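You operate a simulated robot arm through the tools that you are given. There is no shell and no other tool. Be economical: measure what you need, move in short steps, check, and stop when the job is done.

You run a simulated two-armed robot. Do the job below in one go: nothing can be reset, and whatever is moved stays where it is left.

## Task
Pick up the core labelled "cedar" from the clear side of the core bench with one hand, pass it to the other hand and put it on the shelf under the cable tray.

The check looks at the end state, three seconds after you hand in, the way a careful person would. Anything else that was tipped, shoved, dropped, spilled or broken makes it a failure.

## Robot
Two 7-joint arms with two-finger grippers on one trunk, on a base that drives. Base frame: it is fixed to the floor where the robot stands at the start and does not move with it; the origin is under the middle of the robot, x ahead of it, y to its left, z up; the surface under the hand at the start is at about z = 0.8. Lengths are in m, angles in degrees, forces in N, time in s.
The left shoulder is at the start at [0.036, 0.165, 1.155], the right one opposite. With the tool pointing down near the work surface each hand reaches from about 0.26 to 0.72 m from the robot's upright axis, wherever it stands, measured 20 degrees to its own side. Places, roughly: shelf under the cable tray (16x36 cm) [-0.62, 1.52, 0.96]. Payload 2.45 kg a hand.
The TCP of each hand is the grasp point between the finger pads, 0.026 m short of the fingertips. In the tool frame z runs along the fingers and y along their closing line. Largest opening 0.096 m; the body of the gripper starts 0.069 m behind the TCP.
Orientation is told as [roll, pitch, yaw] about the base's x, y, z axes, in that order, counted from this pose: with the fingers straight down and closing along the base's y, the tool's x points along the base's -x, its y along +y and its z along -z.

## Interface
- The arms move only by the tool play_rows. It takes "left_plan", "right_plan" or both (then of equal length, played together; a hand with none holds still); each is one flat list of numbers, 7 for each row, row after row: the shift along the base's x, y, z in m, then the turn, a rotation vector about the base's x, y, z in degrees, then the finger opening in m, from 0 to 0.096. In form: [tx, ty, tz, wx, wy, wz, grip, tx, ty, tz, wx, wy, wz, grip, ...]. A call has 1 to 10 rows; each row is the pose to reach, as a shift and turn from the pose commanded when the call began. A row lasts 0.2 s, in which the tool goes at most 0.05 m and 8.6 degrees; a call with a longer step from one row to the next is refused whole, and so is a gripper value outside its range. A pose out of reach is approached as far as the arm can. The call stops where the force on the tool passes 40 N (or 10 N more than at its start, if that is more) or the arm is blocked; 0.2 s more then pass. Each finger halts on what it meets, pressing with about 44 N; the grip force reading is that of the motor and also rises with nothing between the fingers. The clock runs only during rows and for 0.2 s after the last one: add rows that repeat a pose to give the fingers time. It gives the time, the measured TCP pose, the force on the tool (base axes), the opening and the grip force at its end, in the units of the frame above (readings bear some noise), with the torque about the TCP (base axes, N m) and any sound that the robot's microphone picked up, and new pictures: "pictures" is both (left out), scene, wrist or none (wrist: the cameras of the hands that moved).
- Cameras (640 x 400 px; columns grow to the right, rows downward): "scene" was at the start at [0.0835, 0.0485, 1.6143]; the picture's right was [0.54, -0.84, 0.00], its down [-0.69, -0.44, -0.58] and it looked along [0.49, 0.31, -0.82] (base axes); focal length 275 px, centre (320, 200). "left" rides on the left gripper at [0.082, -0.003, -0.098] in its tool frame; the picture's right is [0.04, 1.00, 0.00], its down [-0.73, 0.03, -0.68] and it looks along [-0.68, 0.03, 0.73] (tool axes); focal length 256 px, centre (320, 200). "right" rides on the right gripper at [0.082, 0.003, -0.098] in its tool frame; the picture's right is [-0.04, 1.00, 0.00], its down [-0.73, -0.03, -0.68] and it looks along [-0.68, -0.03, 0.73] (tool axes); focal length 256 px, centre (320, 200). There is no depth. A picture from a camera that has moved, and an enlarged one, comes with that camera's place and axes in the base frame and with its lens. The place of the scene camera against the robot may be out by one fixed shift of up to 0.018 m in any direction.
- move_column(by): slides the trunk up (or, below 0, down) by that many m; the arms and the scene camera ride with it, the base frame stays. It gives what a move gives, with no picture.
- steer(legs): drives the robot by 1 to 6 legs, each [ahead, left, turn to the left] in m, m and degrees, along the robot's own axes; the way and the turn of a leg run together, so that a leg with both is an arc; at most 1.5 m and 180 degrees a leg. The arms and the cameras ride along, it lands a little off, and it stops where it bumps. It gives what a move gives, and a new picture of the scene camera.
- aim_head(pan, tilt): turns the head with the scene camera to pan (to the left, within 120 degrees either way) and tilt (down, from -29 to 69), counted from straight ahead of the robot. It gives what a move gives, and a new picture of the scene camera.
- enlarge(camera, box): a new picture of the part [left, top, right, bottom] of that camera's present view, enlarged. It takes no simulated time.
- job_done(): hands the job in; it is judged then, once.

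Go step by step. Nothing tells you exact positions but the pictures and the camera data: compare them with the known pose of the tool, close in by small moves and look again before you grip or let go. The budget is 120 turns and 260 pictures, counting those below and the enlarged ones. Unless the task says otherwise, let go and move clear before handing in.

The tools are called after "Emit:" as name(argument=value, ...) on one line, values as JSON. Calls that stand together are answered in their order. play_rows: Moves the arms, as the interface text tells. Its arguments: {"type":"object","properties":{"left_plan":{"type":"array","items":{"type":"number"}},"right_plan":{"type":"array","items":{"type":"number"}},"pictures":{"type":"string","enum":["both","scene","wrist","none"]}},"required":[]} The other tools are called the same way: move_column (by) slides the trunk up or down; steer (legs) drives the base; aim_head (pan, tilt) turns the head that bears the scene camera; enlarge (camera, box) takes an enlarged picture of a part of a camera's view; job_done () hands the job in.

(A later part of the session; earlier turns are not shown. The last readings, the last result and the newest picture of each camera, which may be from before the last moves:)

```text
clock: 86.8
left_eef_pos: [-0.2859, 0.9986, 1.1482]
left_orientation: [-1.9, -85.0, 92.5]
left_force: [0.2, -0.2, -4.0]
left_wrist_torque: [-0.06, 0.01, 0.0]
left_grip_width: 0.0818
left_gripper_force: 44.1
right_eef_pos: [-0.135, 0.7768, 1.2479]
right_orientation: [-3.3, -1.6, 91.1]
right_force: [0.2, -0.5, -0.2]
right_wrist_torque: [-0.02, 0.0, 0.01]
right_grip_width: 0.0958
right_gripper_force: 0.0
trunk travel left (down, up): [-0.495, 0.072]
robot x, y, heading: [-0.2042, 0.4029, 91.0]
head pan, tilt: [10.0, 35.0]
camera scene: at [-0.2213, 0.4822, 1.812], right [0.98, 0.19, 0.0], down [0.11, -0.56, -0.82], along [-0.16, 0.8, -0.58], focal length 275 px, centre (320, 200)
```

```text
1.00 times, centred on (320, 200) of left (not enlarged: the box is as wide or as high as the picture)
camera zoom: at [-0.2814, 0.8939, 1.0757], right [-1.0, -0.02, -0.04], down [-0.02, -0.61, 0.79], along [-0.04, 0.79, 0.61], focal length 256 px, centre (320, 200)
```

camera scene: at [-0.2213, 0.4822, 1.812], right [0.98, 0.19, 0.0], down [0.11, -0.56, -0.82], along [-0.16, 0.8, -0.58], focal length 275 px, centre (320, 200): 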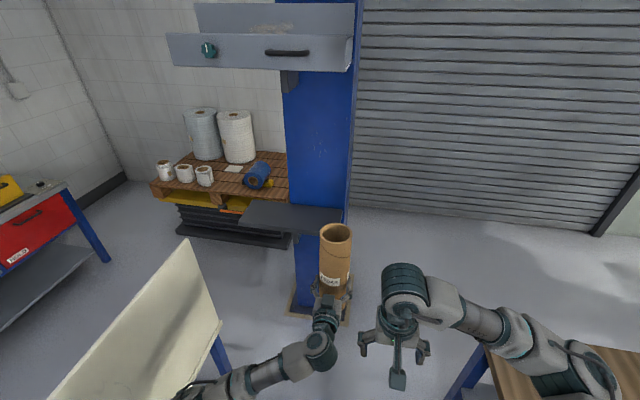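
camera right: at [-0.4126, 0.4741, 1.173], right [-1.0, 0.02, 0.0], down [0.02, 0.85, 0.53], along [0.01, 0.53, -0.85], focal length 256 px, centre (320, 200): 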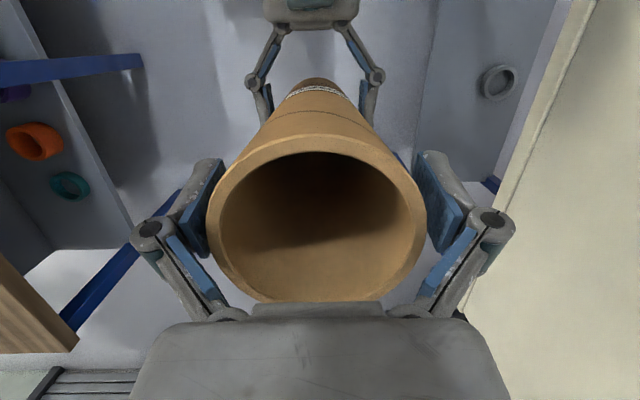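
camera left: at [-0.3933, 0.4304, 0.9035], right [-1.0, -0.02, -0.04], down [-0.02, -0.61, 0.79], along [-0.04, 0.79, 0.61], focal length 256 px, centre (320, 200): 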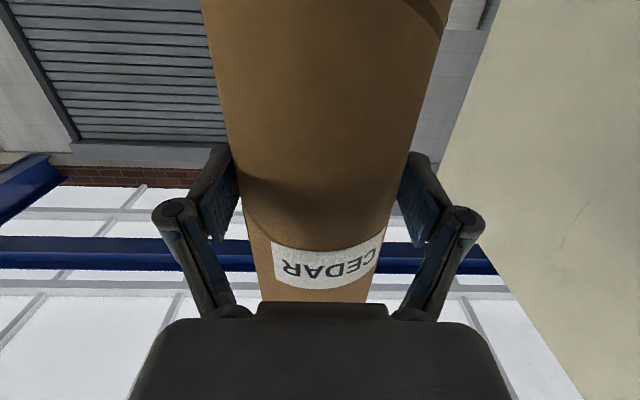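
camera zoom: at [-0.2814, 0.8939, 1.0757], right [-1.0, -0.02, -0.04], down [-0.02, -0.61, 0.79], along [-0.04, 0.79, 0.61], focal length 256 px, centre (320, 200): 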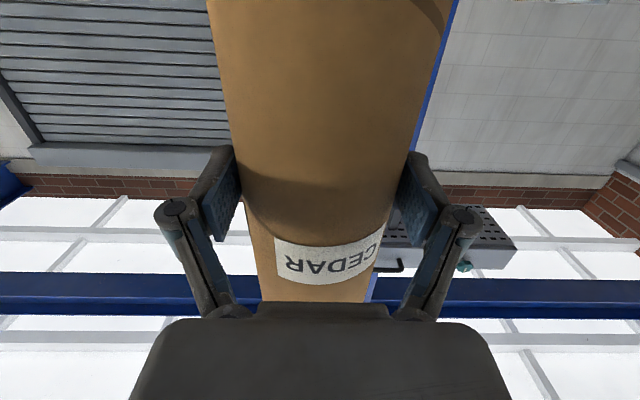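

The shelf's top is at z ≈ 0.96, spanning x from -0.805 to -0.325 and y from 1.406 to 1.597. My target is about (-0.58, 1.505), so I'll drive closer and look.

Emit:
steer(legs=[[0.4, 0, 0]])

Emit:
steer(legs=[[0, 0.1, 0]])

```text
clock: 89.3
left_eef_pos: [-0.2927, 1.3987, 1.1491]
left_orientation: [-0.9, -85.1, 91.8]
left_force: [0.4, -0.1, -3.5]
left_wrist_torque: [-0.05, 0.0, 0.0]
left_grip_width: 0.0821
left_gripper_force: 43.6
right_eef_pos: [-0.1396, 1.1785, 1.2486]
right_orientation: [-3.2, -1.8, 91.0]
right_force: [0.6, 0.3, -0.9]
right_wrist_torque: [0.01, 0.0, 0.04]
right_grip_width: 0.0962
right_gripper_force: 0.1
trunk travel left (down, up): [-0.495, 0.072]
robot x, y, heading: [-0.2129, 0.8045, 91.2]
head pan, tilt: [10.0, 35.0]
camera scene: at [-0.2269, 0.8852, 1.812], right [0.98, 0.19, 0.0], down [0.11, -0.56, -0.82], along [-0.16, 0.8, -0.58], focal length 275 px, centre (320, 200)
```

scene: 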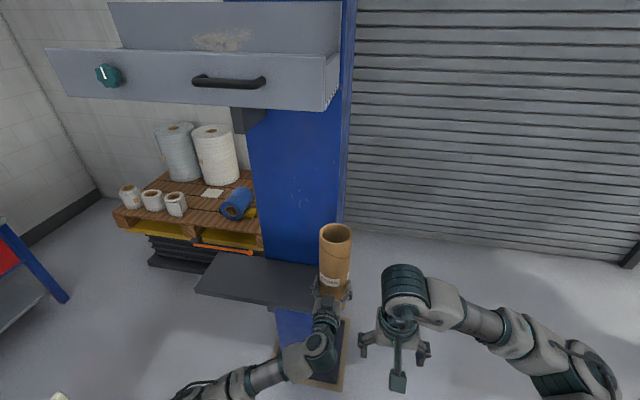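

```text
clock: 90.5
left_eef_pos: [-0.3565, 1.3963, 1.1523]
left_orientation: [15.3, -85.0, 75.4]
left_force: [0.3, -0.3, -3.2]
left_wrist_torque: [-0.05, -0.01, -0.03]
left_grip_width: 0.0816
left_gripper_force: 44.2
right_eef_pos: [-0.2015, 1.1746, 1.2474]
right_orientation: [-1.8, -1.7, 91.0]
right_force: [-0.8, 0.7, 0.4]
right_wrist_torque: [-0.09, -0.04, 0.0]
right_grip_width: 0.0962
right_gripper_force: 0.2
trunk travel left (down, up): [-0.495, 0.072]
robot x, y, heading: [-0.3067, 0.8069, 91.2]
head pan, tilt: [10.0, 35.0]
camera scene: at [-0.2768, 0.8881, 1.8115], right [0.98, 0.19, -0.02], down [0.09, -0.57, -0.82], along [-0.17, 0.8, -0.57], focal length 275 px, centre (320, 200)
```

scene: 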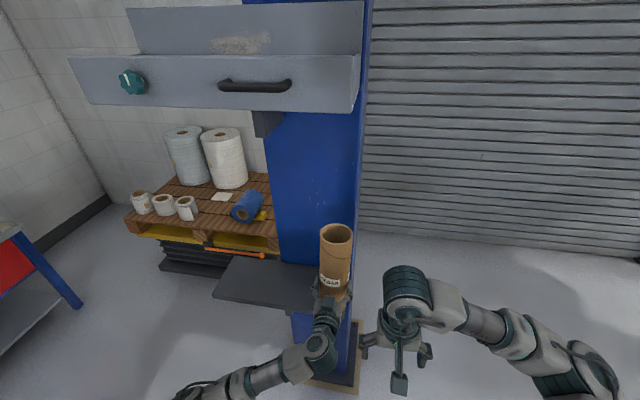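

The lean has returned, so something on the left is touching again. I'll look left.

Emit:
steer(legs=[[0, -0.06, 0]])

Emit:
aim_head(pan=75, tilt=55)

Emit:
enlarge(camera="scene", box=[200, 100, 500, 300])

```text
clock: 91.4
left_eef_pos: [-0.3106, 1.3913, 1.1537]
left_orientation: [6.2, -85.4, 84.6]
left_force: [1.3, -0.2, -1.8]
left_wrist_torque: [-0.11, 0.0, 0.06]
left_grip_width: 0.0819
left_gripper_force: 43.9
right_eef_pos: [-0.1583, 1.1712, 1.2492]
right_orientation: [-2.6, -2.0, 90.8]
right_force: [0.5, -0.5, 0.7]
right_wrist_torque: [-0.03, -0.01, 0.0]
right_grip_width: 0.0959
right_gripper_force: 0.0
trunk travel left (down, up): [-0.495, 0.072]
robot x, y, heading: [-0.2459, 0.8076, 91.2]
head pan, tilt: [10.0, 35.0]
camera scene: at [-0.2079, 0.888, 1.8112], right [0.98, 0.19, -0.03], down [0.09, -0.57, -0.82], along [-0.17, 0.8, -0.57], focal length 275 px, centre (320, 200)
```

scene: 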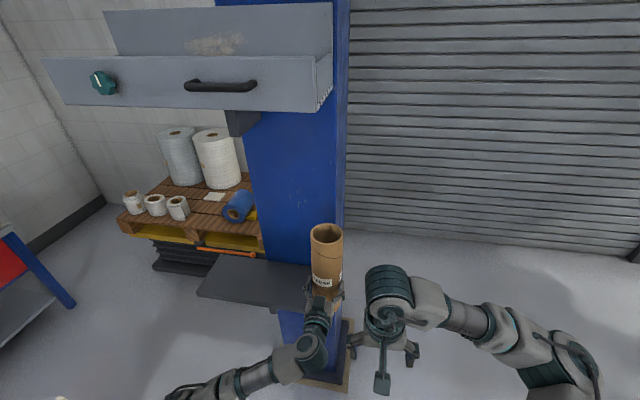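

```text
clock: 92.8
left_eef_pos: [-0.3722, 1.3872, 1.1499]
left_orientation: [-25.9, -84.9, 116.1]
left_force: [0.1, -0.3, -3.9]
left_wrist_torque: [0.05, 0.0, 0.01]
left_grip_width: 0.0815
left_gripper_force: 44.3
right_eef_pos: [-0.2269, 1.1651, 1.2523]
right_orientation: [-5.7, -2.2, 90.9]
right_force: [0.3, -1.5, -1.3]
right_wrist_torque: [0.08, -0.01, 0.0]
right_grip_width: 0.0964
right_gripper_force: 0.1
trunk travel left (down, up): [-0.495, 0.072]
robot x, y, heading: [-0.2476, 0.7995, 91.1]
head pan, tilt: [75.0, 55.0]
camera scene: at [-0.3859, 0.8184, 1.7788], right [0.24, 0.97, 0.0], down [0.82, -0.2, -0.54], along [-0.52, 0.13, -0.84], focal length 275 px, centre (320, 200)
```

scene: 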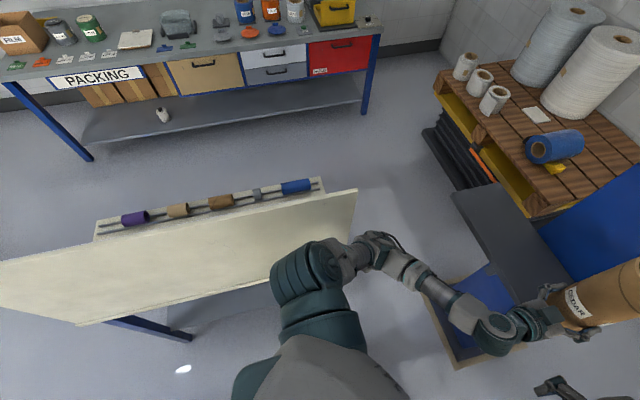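

```text
2.00 times, centred on (350, 200) of scene
camera zoom: at [-0.3859, 0.8184, 1.7788], right [0.24, 0.97, 0.0], down [0.82, -0.2, -0.54], along [-0.52, 0.13, -0.84], focal length 550 px, centre (260, 200)
```

zoom: 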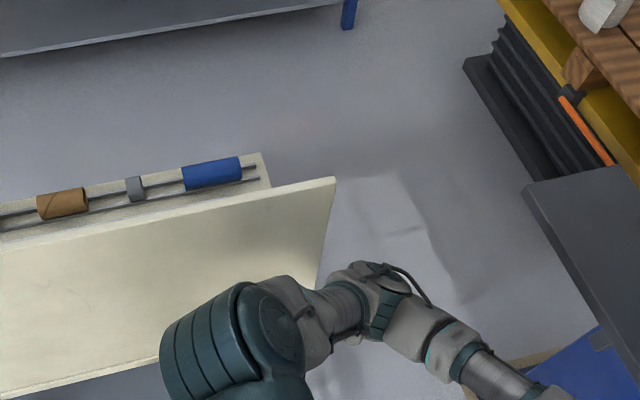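

The elbow is now just past the end of the board, and the robot rocks after sideways steps. I'll let it settle before doing anything else.

Emit:
aim_head(pan=0, tilt=40)

Emit:
aim_head(pan=60, tilt=50)

Emit:
aim_head(pan=10, tilt=40)

```text
clock: 94.3
left_eef_pos: [-0.32, 1.3876, 1.155]
left_orientation: [-3.8, -85.4, 94.4]
left_force: [1.6, -0.4, -4.0]
left_wrist_torque: [-0.04, 0.02, 0.09]
left_grip_width: 0.0817
left_gripper_force: 43.7
right_eef_pos: [-0.1694, 1.1673, 1.2508]
right_orientation: [-3.2, -2.0, 90.6]
right_force: [-0.2, 1.4, -0.4]
right_wrist_torque: [-0.04, -0.01, -0.01]
right_grip_width: 0.0959
right_gripper_force: 0.2
trunk travel left (down, up): [-0.495, 0.072]
robot x, y, heading: [-0.2374, 0.8043, 91.1]
head pan, tilt: [0.0, 40.0]
camera scene: at [-0.1781, 0.8888, 1.8022], right [1.0, 0.02, -0.03], down [-0.01, -0.65, -0.76], along [-0.04, 0.76, -0.65], focal length 275 px, centre (320, 200)
```

scene: 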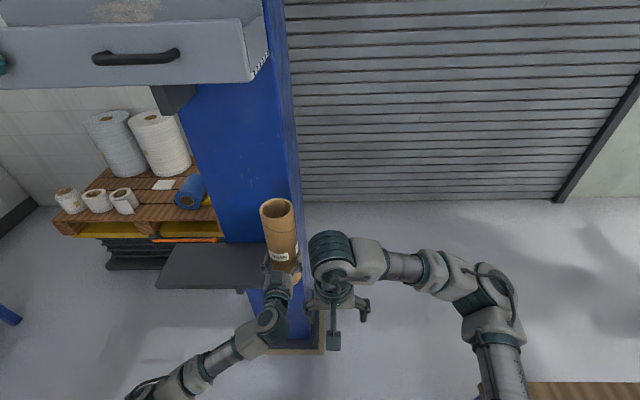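

```text
clock: 95.6
left_eef_pos: [-0.3953, 1.3882, 1.1499]
left_orientation: [-34.7, -84.5, 125.3]
left_force: [-4.8, 0.5, -3.5]
left_wrist_torque: [-0.06, -0.01, -0.26]
left_grip_width: 0.0817
left_gripper_force: 43.5
right_eef_pos: [-0.2494, 1.1652, 1.2552]
right_orientation: [-6.5, -2.2, 91.1]
right_force: [-1.4, -0.4, 1.0]
right_wrist_torque: [0.11, -0.13, 0.03]
right_grip_width: 0.0957
right_gripper_force: 0.1
trunk travel left (down, up): [-0.495, 0.072]
robot x, y, heading: [-0.253, 0.806, 91.1]
head pan, tilt: [60.0, 50.0]
camera scene: at [-0.3922, 0.8362, 1.7858], right [0.48, 0.88, 0.02], down [0.7, -0.37, -0.61], along [-0.53, 0.31, -0.79], focal length 275 px, centre (320, 200)
```

scene: 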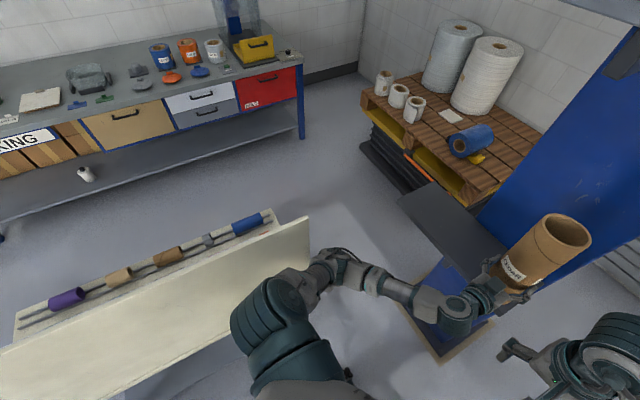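

```text
clock: 96.7
left_eef_pos: [-0.3384, 1.3862, 1.156]
left_orientation: [-12.7, -85.6, 103.2]
left_force: [-0.8, 0.1, -2.7]
left_wrist_torque: [-0.11, -0.02, -0.03]
left_grip_width: 0.0815
left_gripper_force: 43.9
right_eef_pos: [-0.1886, 1.1647, 1.2536]
right_orientation: [-4.4, -2.5, 91.1]
right_force: [0.2, -0.3, 1.7]
right_wrist_torque: [0.01, -0.04, 0.01]
right_grip_width: 0.0962
right_gripper_force: 0.1
trunk travel left (down, up): [-0.495, 0.072]
robot x, y, heading: [-0.2418, 0.8054, 91.4]
head pan, tilt: [10.0, 40.0]
camera scene: at [-0.2914, 0.8831, 1.8032], right [0.98, 0.19, 0.02], down [0.14, -0.63, -0.76], along [-0.14, 0.75, -0.65], focal length 275 px, centre (320, 200)
```

scene: 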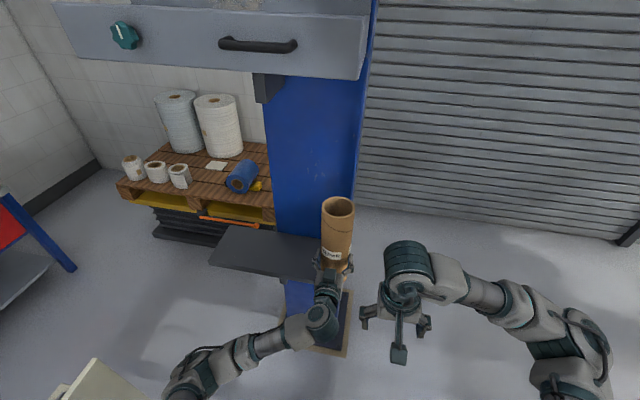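

The rocking persists, so I'll back away from the shelf a little, lower the trunk to steady the robot, and see whether it calms down.

Emit:
steer(legs=[[-0.12, 0, 0]])

Emit:
move_column(by=-0.1)

Emit:
aim_head(pan=0, tilt=40)

Emit:
aim_head(pan=10, tilt=35)

```text
clock: 98.0
left_eef_pos: [-0.2943, 1.2701, 1.1555]
left_orientation: [7.8, -85.3, 82.7]
left_force: [4.4, -0.8, -2.5]
left_wrist_torque: [-0.13, 0.03, 0.16]
left_grip_width: 0.0818
left_gripper_force: 43.7
right_eef_pos: [-0.142, 1.0498, 1.2489]
right_orientation: [-2.3, -1.9, 90.8]
right_force: [-0.5, 0.5, -0.1]
right_wrist_torque: [-0.13, 0.04, -0.01]
right_grip_width: 0.0959
right_gripper_force: 0.1
trunk travel left (down, up): [-0.495, 0.072]
robot x, y, heading: [-0.229, 0.6848, 91.3]
head pan, tilt: [10.0, 40.0]
camera scene: at [-0.1757, 0.7719, 1.8025], right [0.98, 0.19, -0.04], down [0.09, -0.64, -0.76], along [-0.17, 0.75, -0.64], focal length 275 px, centre (320, 200)
```

scene: 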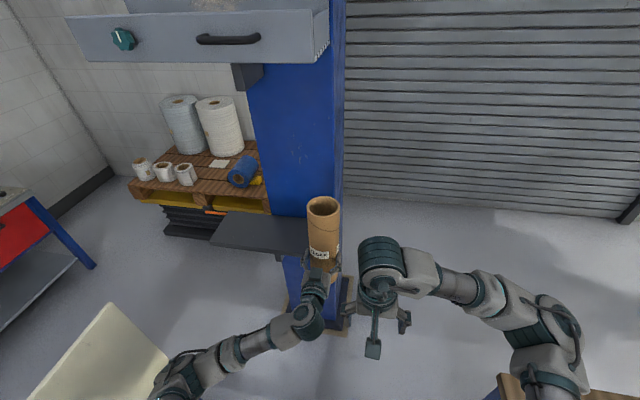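

```text
clock: 99.3
left_eef_pos: [-0.3813, 1.2604, 1.0535]
left_orientation: [-39.2, -84.7, 129.9]
left_force: [-4.2, 0.5, -3.8]
left_wrist_torque: [-0.01, 0.02, -0.18]
left_grip_width: 0.0813
left_gripper_force: 44.4
right_eef_pos: [-0.2361, 1.0402, 1.1575]
right_orientation: [-6.3, -2.5, 91.1]
right_force: [-1.2, -1.5, -0.4]
right_wrist_torque: [0.11, -0.17, 0.0]
right_grip_width: 0.0959
right_gripper_force: 0.1
trunk travel left (down, up): [-0.395, 0.172]
robot x, y, heading: [-0.2415, 0.6848, 91.1]
head pan, tilt: [10.0, 40.0]
```

```text
clock: 100.0
left_eef_pos: [-0.3643, 1.2598, 1.0574]
left_orientation: [-31.5, -85.3, 122.2]
left_force: [-2.6, 0.4, -3.2]
left_wrist_torque: [-0.04, 0.02, -0.07]
left_grip_width: 0.0817
left_gripper_force: 43.9
right_eef_pos: [-0.2163, 1.0388, 1.1569]
right_orientation: [-5.6, -2.5, 91.0]
right_force: [-0.4, -1.2, 0.1]
right_wrist_torque: [0.07, -0.02, 0.03]
right_grip_width: 0.096
right_gripper_force: 0.1
trunk travel left (down, up): [-0.395, 0.172]
robot x, y, heading: [-0.2394, 0.6864, 91.0]
head pan, tilt: [0.0, 40.0]
camera scene: at [-0.2421, 0.7754, 1.7045], right [1.0, 0.02, 0.0], down [0.01, -0.65, -0.76], along [-0.01, 0.76, -0.65], focal length 275 px, centre (320, 200)
```

scene: 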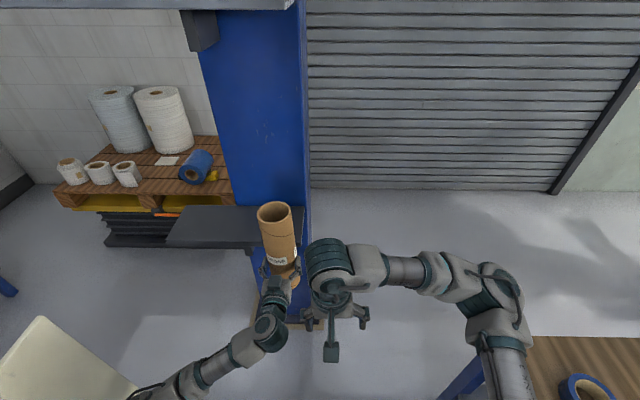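

```text
clock: 100.8
left_eef_pos: [-0.3121, 1.2614, 1.0599]
left_orientation: [-7.6, -85.9, 97.7]
left_force: [2.5, -0.2, -3.0]
left_wrist_torque: [-0.1, -0.04, 0.09]
left_grip_width: 0.0816
left_gripper_force: 43.3
right_eef_pos: [-0.16, 1.0422, 1.1542]
right_orientation: [-3.4, -2.3, 90.3]
right_force: [0.7, 1.0, 0.6]
right_wrist_torque: [-0.1, 0.05, -0.04]
right_grip_width: 0.0962
right_gripper_force: 0.0
trunk travel left (down, up): [-0.395, 0.172]
robot x, y, heading: [-0.2292, 0.6871, 91.1]
head pan, tilt: [10.0, 35.0]
camera scene: at [-0.1864, 0.7787, 1.7114], right [0.98, 0.19, -0.03], down [0.08, -0.57, -0.82], along [-0.18, 0.8, -0.57], focal length 275 px, centre (320, 200)
```

scene: 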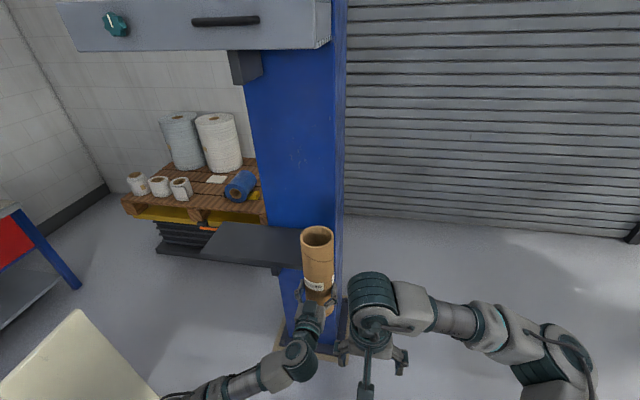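

The roll is still swinging with a period of about 2.5 s. I'll just pass time without moving anything and see whether it decays.

Emit:
play_rows(right_plan=[0, 0, 0, 0, 0, 0, 0.096, 0, 0, 0, 0, 0, 0, 0.096, 0, 0, 0, 0, 0, 0, 0.096, 0, 0, 0, 0, 0, 0, 0.096, 0, 0, 0, 0, 0, 0, 0.096, 0, 0, 0, 0, 0, 0, 0.096], pictures="none")

Emit:
play_rows(right_plan=[0, 0, 0, 0, 0, 0, 0.096, 0, 0, 0, 0, 0, 0, 0.096, 0, 0, 0, 0, 0, 0, 0.096, 0, 0, 0, 0, 0, 0, 0.096, 0, 0, 0, 0, 0, 0, 0.096], pictures="none")

Emit:
play_rows(right_plan=[0, 0, 0, 0, 0, 0, 0.096, 0, 0, 0, 0, 0, 0, 0.096, 0, 0, 0, 0, 0, 0, 0.096], pictures="none")

Emit:
play_rows(right_plan=[0, 0, 0, 0, 0, 0, 0.096, 0, 0, 0, 0, 0, 0, 0.096, 0, 0, 0, 0, 0, 0, 0.096], pictures="none")

```text
clock: 102.2
left_eef_pos: [-0.3539, 1.2613, 1.0564]
left_orientation: [-29.0, -85.3, 119.4]
left_force: [-1.7, 0.3, -2.7]
left_wrist_torque: [-0.06, 0.02, -0.06]
left_grip_width: 0.0814
left_gripper_force: 44.3
right_eef_pos: [-0.2059, 1.0401, 1.1562]
right_orientation: [-5.3, -2.5, 91.0]
right_force: [0.1, 0.2, 0.7]
right_wrist_torque: [0.06, -0.01, 0.03]
right_grip_width: 0.0961
right_gripper_force: 0.0
trunk travel left (down, up): [-0.395, 0.172]
robot x, y, heading: [-0.2325, 0.6827, 91.1]
head pan, tilt: [10.0, 35.0]
```

```text
clock: 103.5
left_eef_pos: [-0.3343, 1.2579, 1.0595]
left_orientation: [-26.6, -85.5, 116.8]
left_force: [-0.8, 0.2, -3.2]
left_wrist_torque: [-0.06, 0.0, -0.02]
left_grip_width: 0.0813
left_gripper_force: 44.1
right_eef_pos: [-0.1861, 1.0381, 1.1583]
right_orientation: [-4.9, -2.5, 90.7]
right_force: [-1.1, 0.1, -0.8]
right_wrist_torque: [0.05, -0.05, 0.03]
right_grip_width: 0.096
right_gripper_force: 0.0
trunk travel left (down, up): [-0.395, 0.172]
robot x, y, heading: [-0.2286, 0.6876, 91.2]
head pan, tilt: [10.0, 35.0]
stopped in row 5 (right hand): the arm was blocked; the commanded pose is now the measured one
```

```text
clock: 104.3
left_eef_pos: [-0.3103, 1.2584, 1.0626]
left_orientation: [-15.9, -85.9, 105.9]
left_force: [0.5, 0.0, -2.8]
left_wrist_torque: [-0.11, -0.02, 0.08]
left_grip_width: 0.0814
left_gripper_force: 44.0
right_eef_pos: [-0.164, 1.0381, 1.1556]
right_orientation: [-3.8, -2.6, 90.5]
right_force: [-0.9, 0.6, -0.2]
right_wrist_torque: [0.0, 0.02, -0.01]
right_grip_width: 0.0959
right_gripper_force: 0.0
trunk travel left (down, up): [-0.395, 0.172]
robot x, y, heading: [-0.2213, 0.6855, 91.1]
head pan, tilt: [10.0, 35.0]
```

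```text
clock: 105.3
left_eef_pos: [-0.3325, 1.2548, 1.0595]
left_orientation: [-31.7, -85.4, 121.8]
left_force: [-1.2, -1.5, -3.0]
left_wrist_torque: [-0.06, 0.01, -0.04]
left_grip_width: 0.0811
left_gripper_force: 43.8
right_eef_pos: [-0.1856, 1.0333, 1.1594]
right_orientation: [-5.1, -2.8, 90.5]
right_force: [-0.4, 0.1, 0.2]
right_wrist_torque: [0.02, -0.09, 0.03]
right_grip_width: 0.0962
right_gripper_force: 0.1
trunk travel left (down, up): [-0.395, 0.172]
robot x, y, heading: [-0.2196, 0.6897, 90.8]
head pan, tilt: [10.0, 35.0]
stopped in row 3 (right hand): the arm was blocked; the commanded pose is now the measured one
```

The sway is smaller with the trunk lower. I'll lower the trunk to its original height, raise the left hand to compensate, and let it settle.

Emit:
move_column(by=-0.08)

Emit:
play_rows(left_plan=[0, 0, 0.02, 0, 0, 0, 0.07, 0, 0, 0.04, 0, 0, 0, 0.07, 0, 0, 0.06, 0, 0, 0, 0.07, 0, 0, 0.08, 0, 0, 0, 0.07, 0, 0, 0.1, 0, 0, 0, 0.07, 0, 0, 0.12, 0, 0, 0, 0.07, 0, 0, 0.14, 0, 0, 0, 0.07, 0, 0, 0.14, 0, 0, 0, 0.07], pictures="none")

Emit:
aim_head(pan=75, tilt=60)

Emit:
aim_head(pan=-45, tilt=60)

```text
clock: 106.5
left_eef_pos: [-0.3426, 1.2535, 0.9802]
left_orientation: [-37.4, -85.3, 127.4]
left_force: [-1.2, -0.7, -3.1]
left_wrist_torque: [-0.06, -0.01, -0.07]
left_grip_width: 0.0813
left_gripper_force: 43.8
right_eef_pos: [-0.1972, 1.0338, 1.0803]
right_orientation: [-5.6, -2.9, 90.6]
right_force: [-0.8, 0.1, 0.7]
right_wrist_torque: [0.05, -0.02, 0.01]
right_grip_width: 0.096
right_gripper_force: 0.0
trunk travel left (down, up): [-0.315, 0.252]
robot x, y, heading: [-0.2231, 0.6889, 91.2]
head pan, tilt: [10.0, 35.0]
```

```text
clock: 108.3
left_eef_pos: [-0.3337, 1.2554, 1.1196]
left_orientation: [-33.3, -85.5, 123.2]
left_force: [-0.4, 0.9, -3.3]
left_wrist_torque: [-0.07, -0.01, -0.02]
left_grip_width: 0.0811
left_gripper_force: 44.0
right_eef_pos: [-0.1859, 1.0343, 1.0779]
right_orientation: [-5.2, -2.7, 90.4]
right_force: [-1.1, -1.0, 0.3]
right_wrist_torque: [0.03, 0.01, 0.02]
right_grip_width: 0.0962
right_gripper_force: 0.0
trunk travel left (down, up): [-0.315, 0.252]
robot x, y, heading: [-0.2205, 0.6856, 91.4]
head pan, tilt: [10.0, 35.0]
```

```text
clock: 109.7
left_eef_pos: [-0.3241, 1.2566, 1.1217]
left_orientation: [-28.4, -85.6, 118.3]
left_force: [0.3, 0.2, -3.3]
left_wrist_torque: [-0.1, 0.0, -0.01]
left_grip_width: 0.0813
left_gripper_force: 44.3
right_eef_pos: [-0.1771, 1.0336, 1.0781]
right_orientation: [-4.8, -2.6, 90.5]
right_force: [-0.8, -0.5, -0.7]
right_wrist_torque: [0.03, -0.04, -0.01]
right_grip_width: 0.0959
right_gripper_force: 0.0
trunk travel left (down, up): [-0.315, 0.252]
robot x, y, heading: [-0.2163, 0.6831, 91.1]
head pan, tilt: [75.0, 60.0]
camera scene: at [-0.2685, 0.7354, 1.5984], right [0.24, 0.97, -0.01], down [0.84, -0.21, -0.51], along [-0.49, 0.12, -0.86], focal length 275 px, centre (320, 200)
```

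scene: 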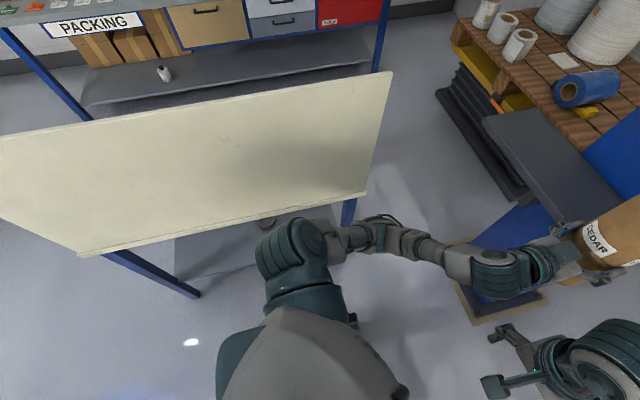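

```text
clock: 111.7
left_eef_pos: [-0.3429, 1.2556, 1.1196]
left_orientation: [-36.8, -85.3, 126.8]
left_force: [-1.3, 1.4, -3.2]
left_wrist_torque: [-0.06, -0.02, -0.07]
left_grip_width: 0.0811
left_gripper_force: 43.9
right_eef_pos: [-0.196, 1.0344, 1.0783]
right_orientation: [-5.6, -2.6, 90.5]
right_force: [-0.1, 0.2, 0.6]
right_wrist_torque: [0.02, -0.06, -0.01]
right_grip_width: 0.096
right_gripper_force: 0.1
trunk travel left (down, up): [-0.315, 0.252]
robot x, y, heading: [-0.2192, 0.6841, 91.0]
head pan, tilt: [-45.0, 60.0]
camera scene: at [-0.1959, 0.7664, 1.5982], right [0.72, -0.69, 0.01], down [-0.59, -0.63, -0.51], along [0.36, 0.36, -0.86], focal length 275 px, centre (320, 200)
```

scene: 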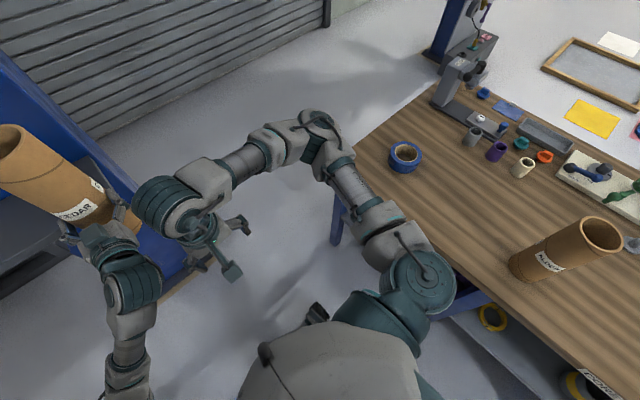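

Nothing is in contact now and the sway is down to about a centimetre. I'll raise the hand a little more and drive straight ahead to put the core above the shelf front, avoiding sideways steps.

Emit:
play_rows(left_plan=[0, 0, 0.02, 0, 0, 0, 0.07, 0, 0, 0.03, 0, 0, 0, 0.07], pictures="none")

Emit:
aim_head(pan=15, tilt=40)

Emit:
steer(legs=[[0.2, 0, 0]])

```text
clock: 112.3
left_eef_pos: [-0.3184, 1.255, 1.1513]
left_orientation: [-25.7, -85.9, 115.8]
left_force: [0.1, 0.3, -4.1]
left_wrist_torque: [-0.11, 0.03, 0.02]
left_grip_width: 0.0808
left_gripper_force: 43.7
right_eef_pos: [-0.1739, 1.0346, 1.078]
right_orientation: [-4.7, -2.6, 90.4]
right_force: [-1.1, 0.0, -0.4]
right_wrist_torque: [-0.03, 0.0, 0.03]
right_grip_width: 0.096
right_gripper_force: 0.1
trunk travel left (down, up): [-0.315, 0.252]
robot x, y, heading: [-0.2131, 0.6853, 90.9]
head pan, tilt: [-45.0, 60.0]
```

```text
clock: 113.6
left_eef_pos: [-0.3285, 1.2565, 1.1496]
left_orientation: [-32.0, -85.6, 121.9]
left_force: [-0.2, 0.5, -4.0]
left_wrist_torque: [-0.09, 0.01, 0.0]
left_grip_width: 0.0812
left_gripper_force: 43.9
right_eef_pos: [-0.1827, 1.0342, 1.0785]
right_orientation: [-5.0, -2.7, 90.3]
right_force: [0.0, -1.2, 0.3]
right_wrist_torque: [0.01, 0.0, 0.04]
right_grip_width: 0.0962
right_gripper_force: 0.0
trunk travel left (down, up): [-0.315, 0.252]
robot x, y, heading: [-0.2145, 0.6867, 91.4]
head pan, tilt: [15.0, 40.0]
camera scene: at [-0.2553, 0.8005, 1.624], right [0.96, 0.28, 0.01], down [0.19, -0.62, -0.76], along [-0.21, 0.73, -0.65], focal length 275 px, centre (320, 200)
```

scene: 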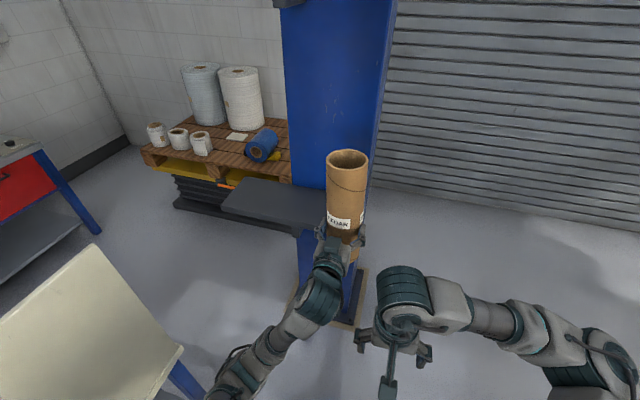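

```text
clock: 115.2
left_eef_pos: [-0.3414, 1.4535, 1.1493]
left_orientation: [-35.3, -85.4, 125.2]
left_force: [0.8, -0.1, -2.7]
left_wrist_torque: [-0.09, -0.02, -0.03]
left_grip_width: 0.0811
left_gripper_force: 44.2
right_eef_pos: [-0.1953, 1.2328, 1.0782]
right_orientation: [-5.4, -2.7, 90.5]
right_force: [0.3, 0.8, 0.6]
right_wrist_torque: [-0.02, -0.05, 0.05]
right_grip_width: 0.0962
right_gripper_force: 0.0
trunk travel left (down, up): [-0.315, 0.252]
robot x, y, heading: [-0.2234, 0.8801, 91.1]
head pan, tilt: [15.0, 40.0]
camera scene: at [-0.263, 0.9974, 1.6241], right [0.96, 0.28, 0.01], down [0.19, -0.62, -0.76], along [-0.21, 0.73, -0.65], focal length 275 px, centre (320, 200)
```

scene: 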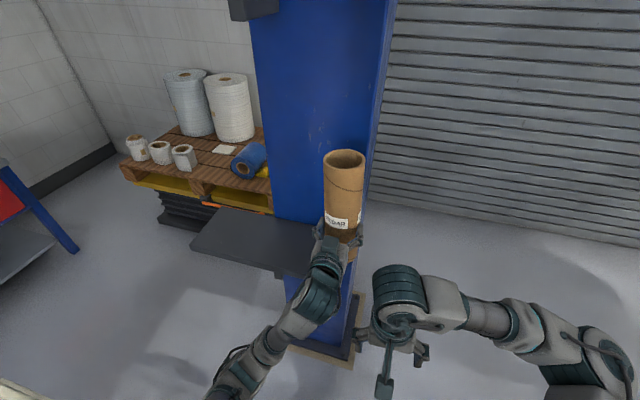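

The core is above the shelf's right end. I'll slide it left and slightly back with the arm toward (-0.58, 1.50), levelling the small tilt on the way.

Emit:
play_rows(left_plan=[-0.03, 0.005, 0, -0.4, 0.9, 0, 0.07, -0.065, 0.01, 0, -0.8, 1.8, 0, 0.07, -0.1, 0.02, 0, -1.4, 2.7, 0, 0.07, -0.135, 0.03, 0, -1.4, 2.7, 0, 0.07, -0.17, 0.04, 0, -1.4, 2.7, 0, 0.07, -0.205, 0.045, 0, -1.4, 2.7, 0, 0.07, -0.235, 0.048, 0, -1.4, 2.7, 0, 0.07, -0.235, 0.048, 0, -1.4, 2.7, 0, 0.07])

Emit:
enlarge(camera="scene", box=[160, 100, 400, 300])

```text
clock: 117.0
left_eef_pos: [-0.4283, 1.4968, 1.1311]
left_orientation: [4.5, -85.8, 91.9]
left_force: [-1.7, 0.0, -3.4]
left_wrist_torque: [-0.07, 0.0, -0.02]
left_grip_width: 0.081
left_gripper_force: 43.5
left hand out of reach, approached as far as the arm can: row 2, 3, 4, 5, 6, 7, 8
right_eef_pos: [-0.1918, 1.2291, 1.0797]
right_orientation: [-5.1, -3.0, 90.4]
right_force: [-0.9, 0.2, 0.9]
right_wrist_torque: [0.01, -0.04, 0.0]
right_grip_width: 0.0961
right_gripper_force: 0.0
trunk travel left (down, up): [-0.315, 0.252]
robot x, y, heading: [-0.2249, 0.8847, 91.2]
head pan, tilt: [15.0, 40.0]
camera scene: at [-0.2581, 0.9985, 1.6242], right [0.96, 0.28, 0.0], down [0.18, -0.62, -0.76], along [-0.21, 0.73, -0.65], focal length 275 px, centre (320, 200)
camera left: at [-0.4153, 1.3942, 1.0558], right [-0.99, -0.11, -0.03], down [0.04, -0.62, 0.78], along [-0.11, 0.77, 0.62], focal length 256 px, centre (320, 200)
```

scene: 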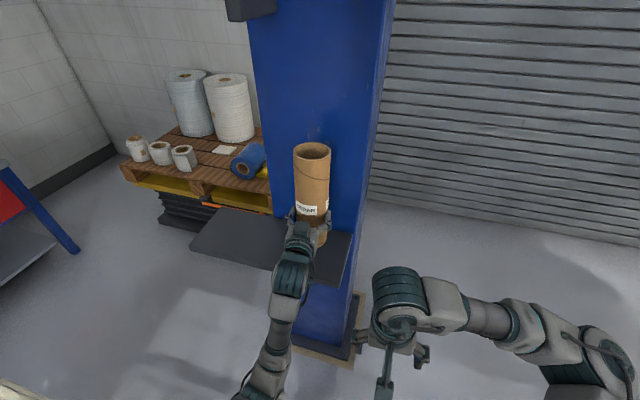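
left: 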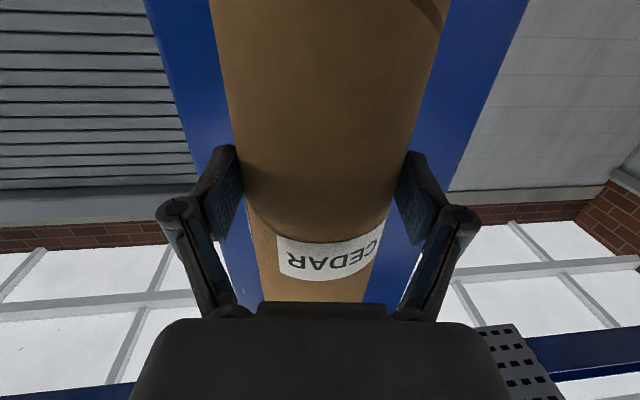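

```text
2.00 times, centred on (280, 200) of scene
camera zoom: at [-0.2581, 0.9985, 1.6242], right [0.96, 0.28, 0.0], down [0.18, -0.62, -0.76], along [-0.21, 0.73, -0.65], focal length 550 px, centre (400, 200)
```

zoom: 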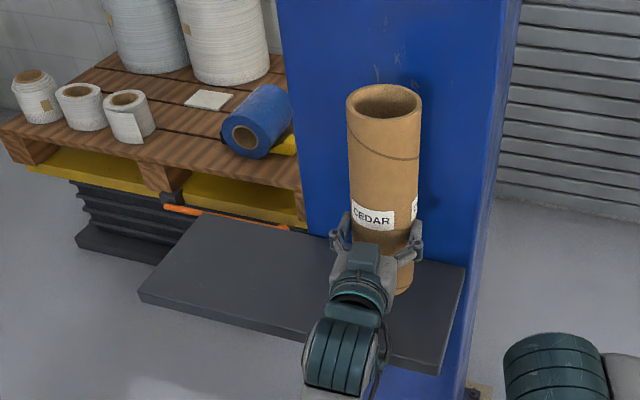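

The arm is at its limit at (-0.43, 1.50). I'll turn the base about 12° left and nudge it forward to bring the core to the middle of the shelf.

Emit:
steer(legs=[[0, 0, 12], [0.06, 0, 0]])

Emit:
enlarge(camera="scene", box=[200, 100, 440, 300])

```text
clock: 118.7
left_eef_pos: [-0.5682, 1.4975, 1.1294]
left_orientation: [2.5, -85.8, 105.6]
left_force: [-1.1, -0.4, -3.8]
left_wrist_torque: [-0.06, -0.05, -0.08]
left_grip_width: 0.0807
left_gripper_force: 44.1
right_eef_pos: [-0.2811, 1.2855, 1.08]
right_orientation: [-5.3, -2.9, 102.4]
right_force: [0.5, 0.8, -1.2]
right_wrist_torque: [-0.03, -0.03, -0.04]
right_grip_width: 0.0961
right_gripper_force: 0.0
trunk travel left (down, up): [-0.315, 0.252]
robot x, y, heading: [-0.2395, 0.9428, 103.3]
head pan, tilt: [15.0, 40.0]
camera scene: at [-0.2992, 1.042, 1.6243], right [0.88, 0.47, 0.01], down [0.31, -0.57, -0.76], along [-0.35, 0.68, -0.65], focal length 275 px, centre (320, 200)
```

scene: 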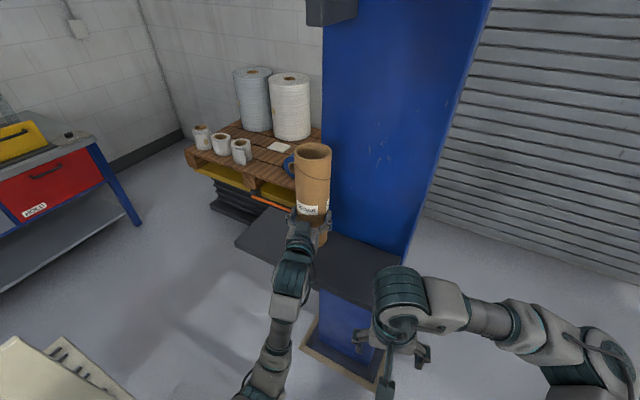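

```text
2.00 times, centred on (320, 200) of scene
camera zoom: at [-0.2992, 1.042, 1.6243], right [0.88, 0.47, 0.01], down [0.31, -0.57, -0.76], along [-0.35, 0.68, -0.65], focal length 550 px, centre (320, 200)
```

zoom: 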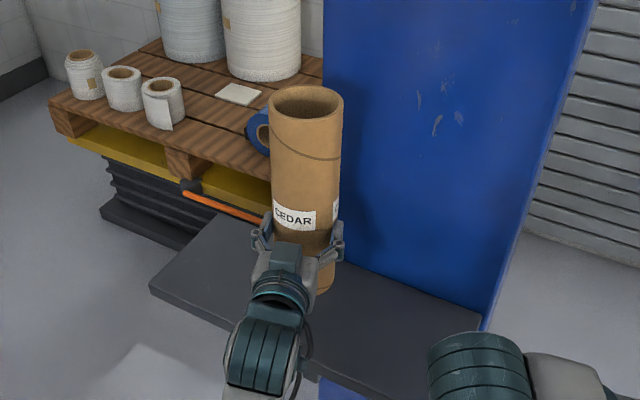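

The core is above the shelf centre at (-0.568, 1.498). I'll use the right wrist camera to check its tilt and height over the shelf.

Emit:
enlarge(camera="right", box=[240, 0, 640, 250])

Emit:
enlarge(camera="left", box=[120, 0, 520, 250])

```text
1.60 times, centred on (440, 125) of right
camera zoom: at [-0.2736, 1.1973, 1.1738], right [-0.98, -0.17, -0.09], down [-0.18, 0.67, 0.71], along [-0.06, 0.72, -0.69], focal length 410 px, centre (128, 320)
```

zoom: 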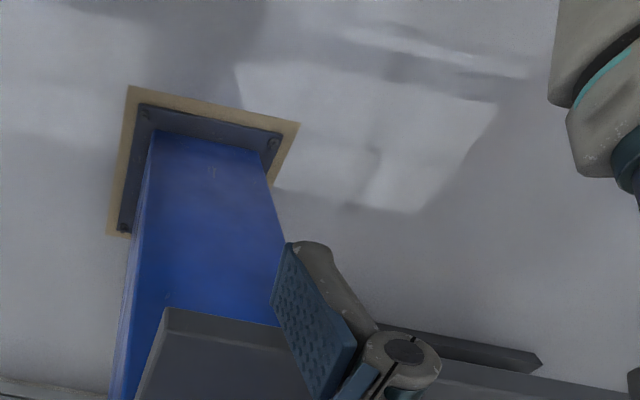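

```text
1.60 times, centred on (320, 125) of left
camera zoom: at [-0.5332, 1.3995, 1.0556], right [-0.95, -0.32, -0.04], down [0.17, -0.6, 0.78], along [-0.27, 0.73, 0.62], focal length 410 px, centre (320, 320)
```

zoom: 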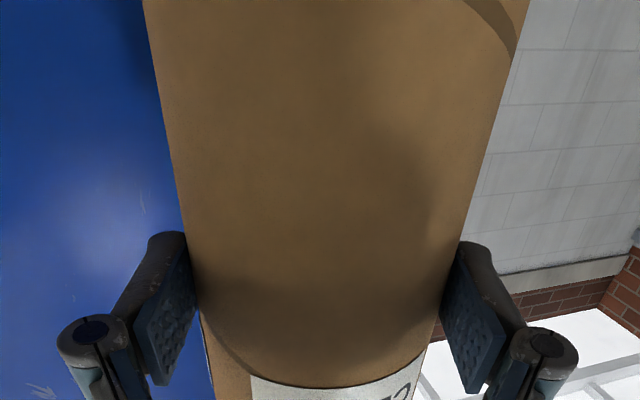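

That view doesn't show the core. I'll turn the right wrist so its camera looks sideways at the core for a true side view.

Emit:
play_rows(right_plan=[0.01, -0.005, 0, 3.83, 2.2, 7.0, 0.096, 0.02, -0.01, 0, 7.66, 4.4, 14, 0.096, 0.03, -0.015, 0, 11.5, 6.6, 20.9, 0.096, 0.04, -0.02, 0.01, 15.3, 8.9, 27.9, 0.096, 0.05, -0.02, 0.02, 19.1, 11.1, 34.9, 0.096, 0.05, -0.02, 0.03, 23, 13.3, 41.8, 0.096, 0.05, -0.02, 0.04, 26.8, 15.5, 48.8, 0.096, 0.05, -0.02, 0.04, 26.8, 15.5, 48.8, 0.096])

```text
clock: 120.5
left_eef_pos: [-0.5599, 1.4965, 1.1318]
left_orientation: [7.7, -85.9, 100.4]
left_force: [-0.2, 0.5, -3.2]
left_wrist_torque: [-0.06, -0.02, -0.02]
left_grip_width: 0.0808
left_gripper_force: 43.8
right_eef_pos: [-0.2335, 1.276, 1.1324]
right_orientation: [-9.1, -32.5, 154.0]
right_force: [0.2, -0.3, 0.1]
right_wrist_torque: [0.01, -0.01, 0.02]
right_grip_width: 0.096
right_gripper_force: 0.1
right hand out of reach, approached as far as the arm can: row 6, 7, 8
trunk travel left (down, up): [-0.315, 0.252]
robot x, y, heading: [-0.2417, 0.9447, 103.4]
head pan, tilt: [15.0, 40.0]
camera scene: at [-0.2905, 1.0465, 1.6242], right [0.88, 0.47, 0.0], down [0.31, -0.57, -0.76], along [-0.36, 0.67, -0.65], focal length 275 px, centre (320, 200)
camera right: at [-0.1324, 1.2063, 1.1695], right [-0.54, -0.83, -0.11], down [-0.26, 0.04, 0.96], along [-0.8, 0.55, -0.24], focal length 256 px, centre (320, 200)
```

scene: 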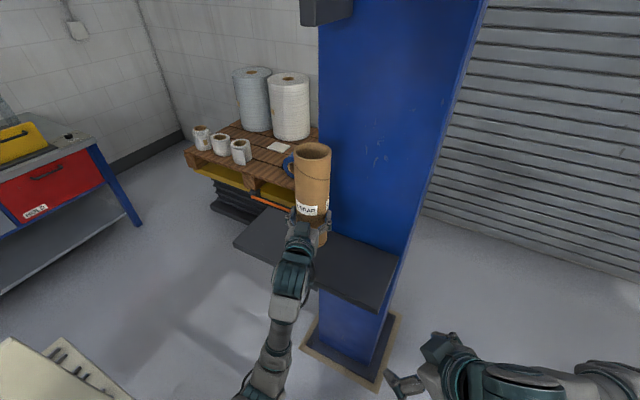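
right: 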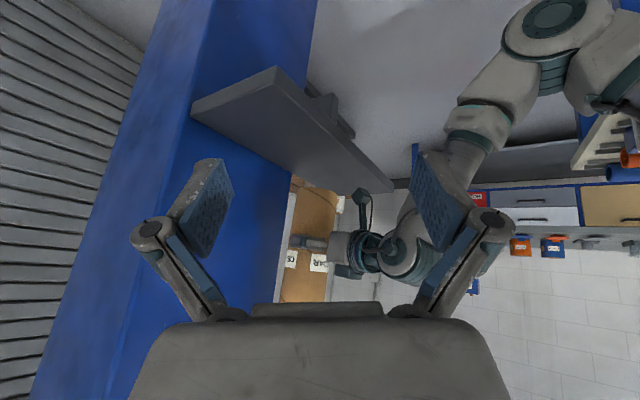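

Emit:
enlarge(camera="right", box=[180, 60, 420, 310])

```text
1.60 times, centred on (300, 185) of right
camera zoom: at [-0.1324, 1.2063, 1.1695], right [-0.54, -0.83, -0.11], down [-0.26, 0.04, 0.96], along [-0.8, 0.55, -0.24], focal length 410 px, centre (352, 224)
```

zoom: 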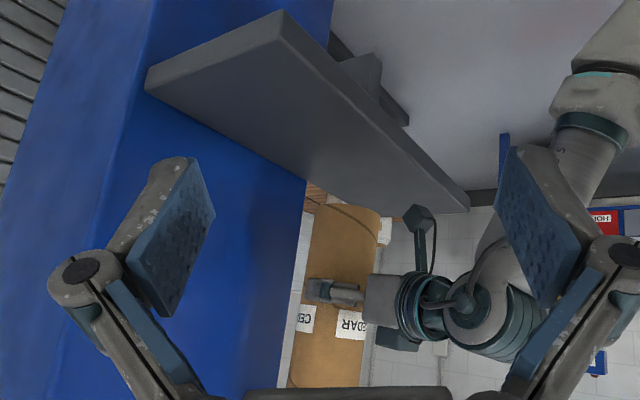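

From the side, the core is upright to about 1° and sits above the shelf with clear margins. I'll lower it most of the way.

Emit:
play_rows(left_plan=[0, 0, -0.012, 0, 0, 0, 0.07, 0, 0, -0.024, 0, 0, 0, 0.07, 0, 0, -0.034, 0, 0, 0, 0.07, 0, 0, -0.042, 0, 0, 0, 0.07, 0, 0, -0.042, 0, 0, 0, 0.07], pictures="none")

Emit:
enlarge(camera="right", box=[180, 60, 420, 310])

Emit:
enlarge(camera="scene", box=[220, 120, 420, 300])

```text
clock: 121.7
left_eef_pos: [-0.554, 1.497, 1.0902]
left_orientation: [12.5, -85.9, 95.8]
left_force: [0.6, 0.6, -3.3]
left_wrist_torque: [-0.06, 0.0, 0.0]
left_grip_width: 0.0808
left_gripper_force: 44.1
right_eef_pos: [-0.225, 1.2791, 1.1326]
right_orientation: [-8.9, -32.7, 153.7]
right_force: [-0.4, 0.4, 0.0]
right_wrist_torque: [-0.01, 0.01, 0.0]
right_grip_width: 0.0959
right_gripper_force: 0.0
trunk travel left (down, up): [-0.315, 0.252]
robot x, y, heading: [-0.2381, 0.94, 103.4]
head pan, tilt: [15.0, 40.0]
```

```text
1.60 times, centred on (300, 185) of right
camera zoom: at [-0.1241, 1.208, 1.1683], right [-0.54, -0.83, -0.11], down [-0.26, 0.04, 0.96], along [-0.8, 0.55, -0.24], focal length 410 px, centre (352, 224)
```

zoom: 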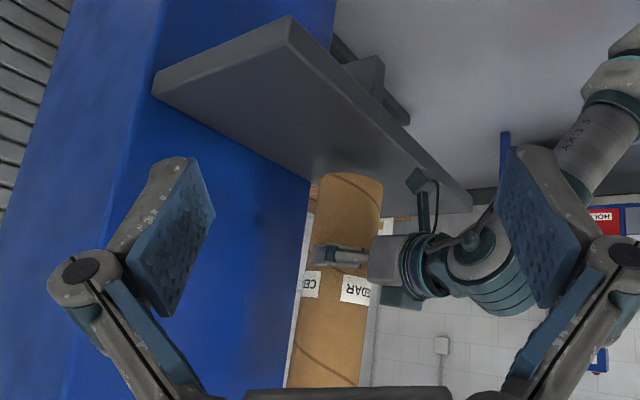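

```text
2.22 times, centred on (320, 210) of scene
camera zoom: at [-0.2789, 1.0491, 1.6244], right [0.88, 0.47, 0.0], down [0.3, -0.57, -0.76], along [-0.36, 0.67, -0.65], focal length 611 px, centre (320, 178)
```

zoom: 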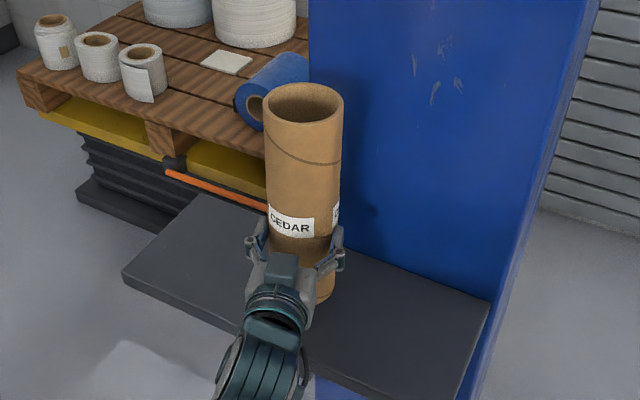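

The core is within about 2 cm of the shelf. I'll lower it in 3 mm steps while watching the force.

Emit:
play_rows(left_plan=[0, 0, -0.003, 0, 0, 0, 0.07, 0, 0, -0.006, 0, 0, 0, 0.07, 0, 0, -0.009, 0, 0, 0, 0.07, 0, 0, -0.009, 0, 0, 0, 0.07], pictures="none")

Emit:
play_rows(left_plan=[0, 0, -0.002, 0, 0, 0, 0.07, 0, 0, -0.004, 0, 0, 0, 0.07, 0, 0, -0.004, 0, 0, 0, 0.07], pictures="none")

```text
clock: 122.7
left_eef_pos: [-0.5556, 1.498, 1.0817]
left_orientation: [11.3, -85.8, 97.0]
left_force: [-0.5, -0.3, -3.1]
left_wrist_torque: [-0.08, 0.03, 0.06]
left_grip_width: 0.081
left_gripper_force: 44.2
right_eef_pos: [-0.2266, 1.2775, 1.1303]
right_orientation: [-8.9, -32.7, 153.7]
right_force: [-0.1, 0.4, -0.3]
right_wrist_torque: [-0.03, -0.01, -0.01]
right_grip_width: 0.0961
right_gripper_force: 0.0
trunk travel left (down, up): [-0.315, 0.252]
robot x, y, heading: [-0.2384, 0.9436, 102.8]
head pan, tilt: [15.0, 40.0]
```

```text
clock: 123.5
left_eef_pos: [-0.557, 1.4979, 1.0772]
left_orientation: [10.2, -85.9, 98.0]
left_force: [0.3, -0.7, -3.4]
left_wrist_torque: [-0.07, -0.04, 0.02]
left_grip_width: 0.0807
left_gripper_force: 43.9
right_eef_pos: [-0.2278, 1.2774, 1.1316]
right_orientation: [-9.0, -32.6, 153.8]
right_force: [0.9, 0.1, 0.1]
right_wrist_torque: [0.0, 0.01, 0.01]
right_grip_width: 0.096
right_gripper_force: 0.0
trunk travel left (down, up): [-0.315, 0.252]
robot x, y, heading: [-0.239, 0.9439, 103.1]
head pan, tilt: [15.0, 40.0]
```

No contact yet, so I'll continue in small steps.

Emit:
play_rows(left_plan=[0, 0, -0.002, 0, 0, 0, 0.07, 0, 0, -0.004, 0, 0, 0, 0.07, 0, 0, -0.004, 0, 0, 0, 0.07], pictures="none")

Emit:
enlarge(camera="right", box=[220, 100, 380, 220])

```text
clock: 124.3
left_eef_pos: [-0.5581, 1.4975, 1.0742]
left_orientation: [10.5, -85.9, 97.7]
left_force: [-0.1, -0.3, -3.7]
left_wrist_torque: [-0.09, -0.03, -0.03]
left_grip_width: 0.0807
left_gripper_force: 44.0
right_eef_pos: [-0.2288, 1.2765, 1.132]
right_orientation: [-9.0, -32.7, 153.9]
right_force: [0.2, -0.6, 0.8]
right_wrist_torque: [-0.02, -0.02, 0.0]
right_grip_width: 0.0959
right_gripper_force: 0.1
trunk travel left (down, up): [-0.315, 0.252]
robot x, y, heading: [-0.2414, 0.9428, 103.1]
head pan, tilt: [15.0, 40.0]
```

```text
3.33 times, centred on (300, 160) of right
camera zoom: at [-0.128, 1.2071, 1.1688], right [-0.54, -0.83, -0.11], down [-0.26, 0.04, 0.96], along [-0.8, 0.55, -0.24], focal length 853 px, centre (387, 333)
```

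zoom: 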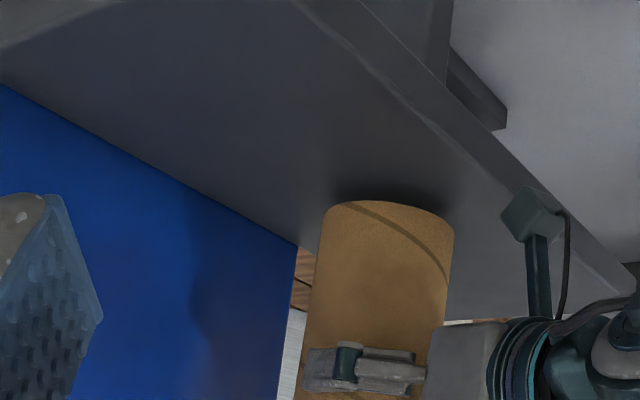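

The core's bottom is within a few millimetres of the shelf, and the wrist camera block still clears it. I'll continue gently.

Emit:
play_rows(left_plan=[0, 0, -0.002, 0, 0, 0, 0.07, 0, 0, -0.004, 0, 0, 0, 0.07, 0, 0, -0.004, 0, 0, 0, 0.07], pictures="none")

Emit:
play_rows(left_plan=[0, 0, -0.002, 0, 0, 0, 0.07, 0, 0, -0.003, 0, 0, 0, 0.07, 0, 0, -0.003, 0, 0, 0, 0.07], pictures="none")

```text
clock: 125.1
left_eef_pos: [-0.557, 1.4974, 1.0705]
left_orientation: [10.3, -85.9, 98.0]
left_force: [-0.3, 0.5, -3.0]
left_wrist_torque: [-0.08, -0.01, 0.03]
left_grip_width: 0.0811
left_gripper_force: 44.6
right_eef_pos: [-0.2282, 1.2773, 1.1315]
right_orientation: [-9.0, -32.6, 153.8]
right_force: [0.5, 1.0, -0.6]
right_wrist_torque: [0.04, 0.0, 0.0]
right_grip_width: 0.096
right_gripper_force: 0.1
trunk travel left (down, up): [-0.315, 0.252]
robot x, y, heading: [-0.2405, 0.9403, 103.2]
head pan, tilt: [15.0, 40.0]
```

```text
clock: 125.9
left_eef_pos: [-0.5573, 1.4974, 1.0668]
left_orientation: [10.5, -85.8, 97.6]
left_force: [0.8, 0.1, -3.8]
left_wrist_torque: [-0.08, -0.05, 0.0]
left_grip_width: 0.081
left_gripper_force: 44.2
right_eef_pos: [-0.2279, 1.2768, 1.1306]
right_orientation: [-9.0, -32.6, 153.9]
right_force: [0.0, -0.3, -0.1]
right_wrist_torque: [-0.01, -0.01, 0.01]
right_grip_width: 0.0961
right_gripper_force: 0.1
trunk travel left (down, up): [-0.315, 0.252]
robot x, y, heading: [-0.2397, 0.9379, 102.9]
head pan, tilt: [15.0, 40.0]
```

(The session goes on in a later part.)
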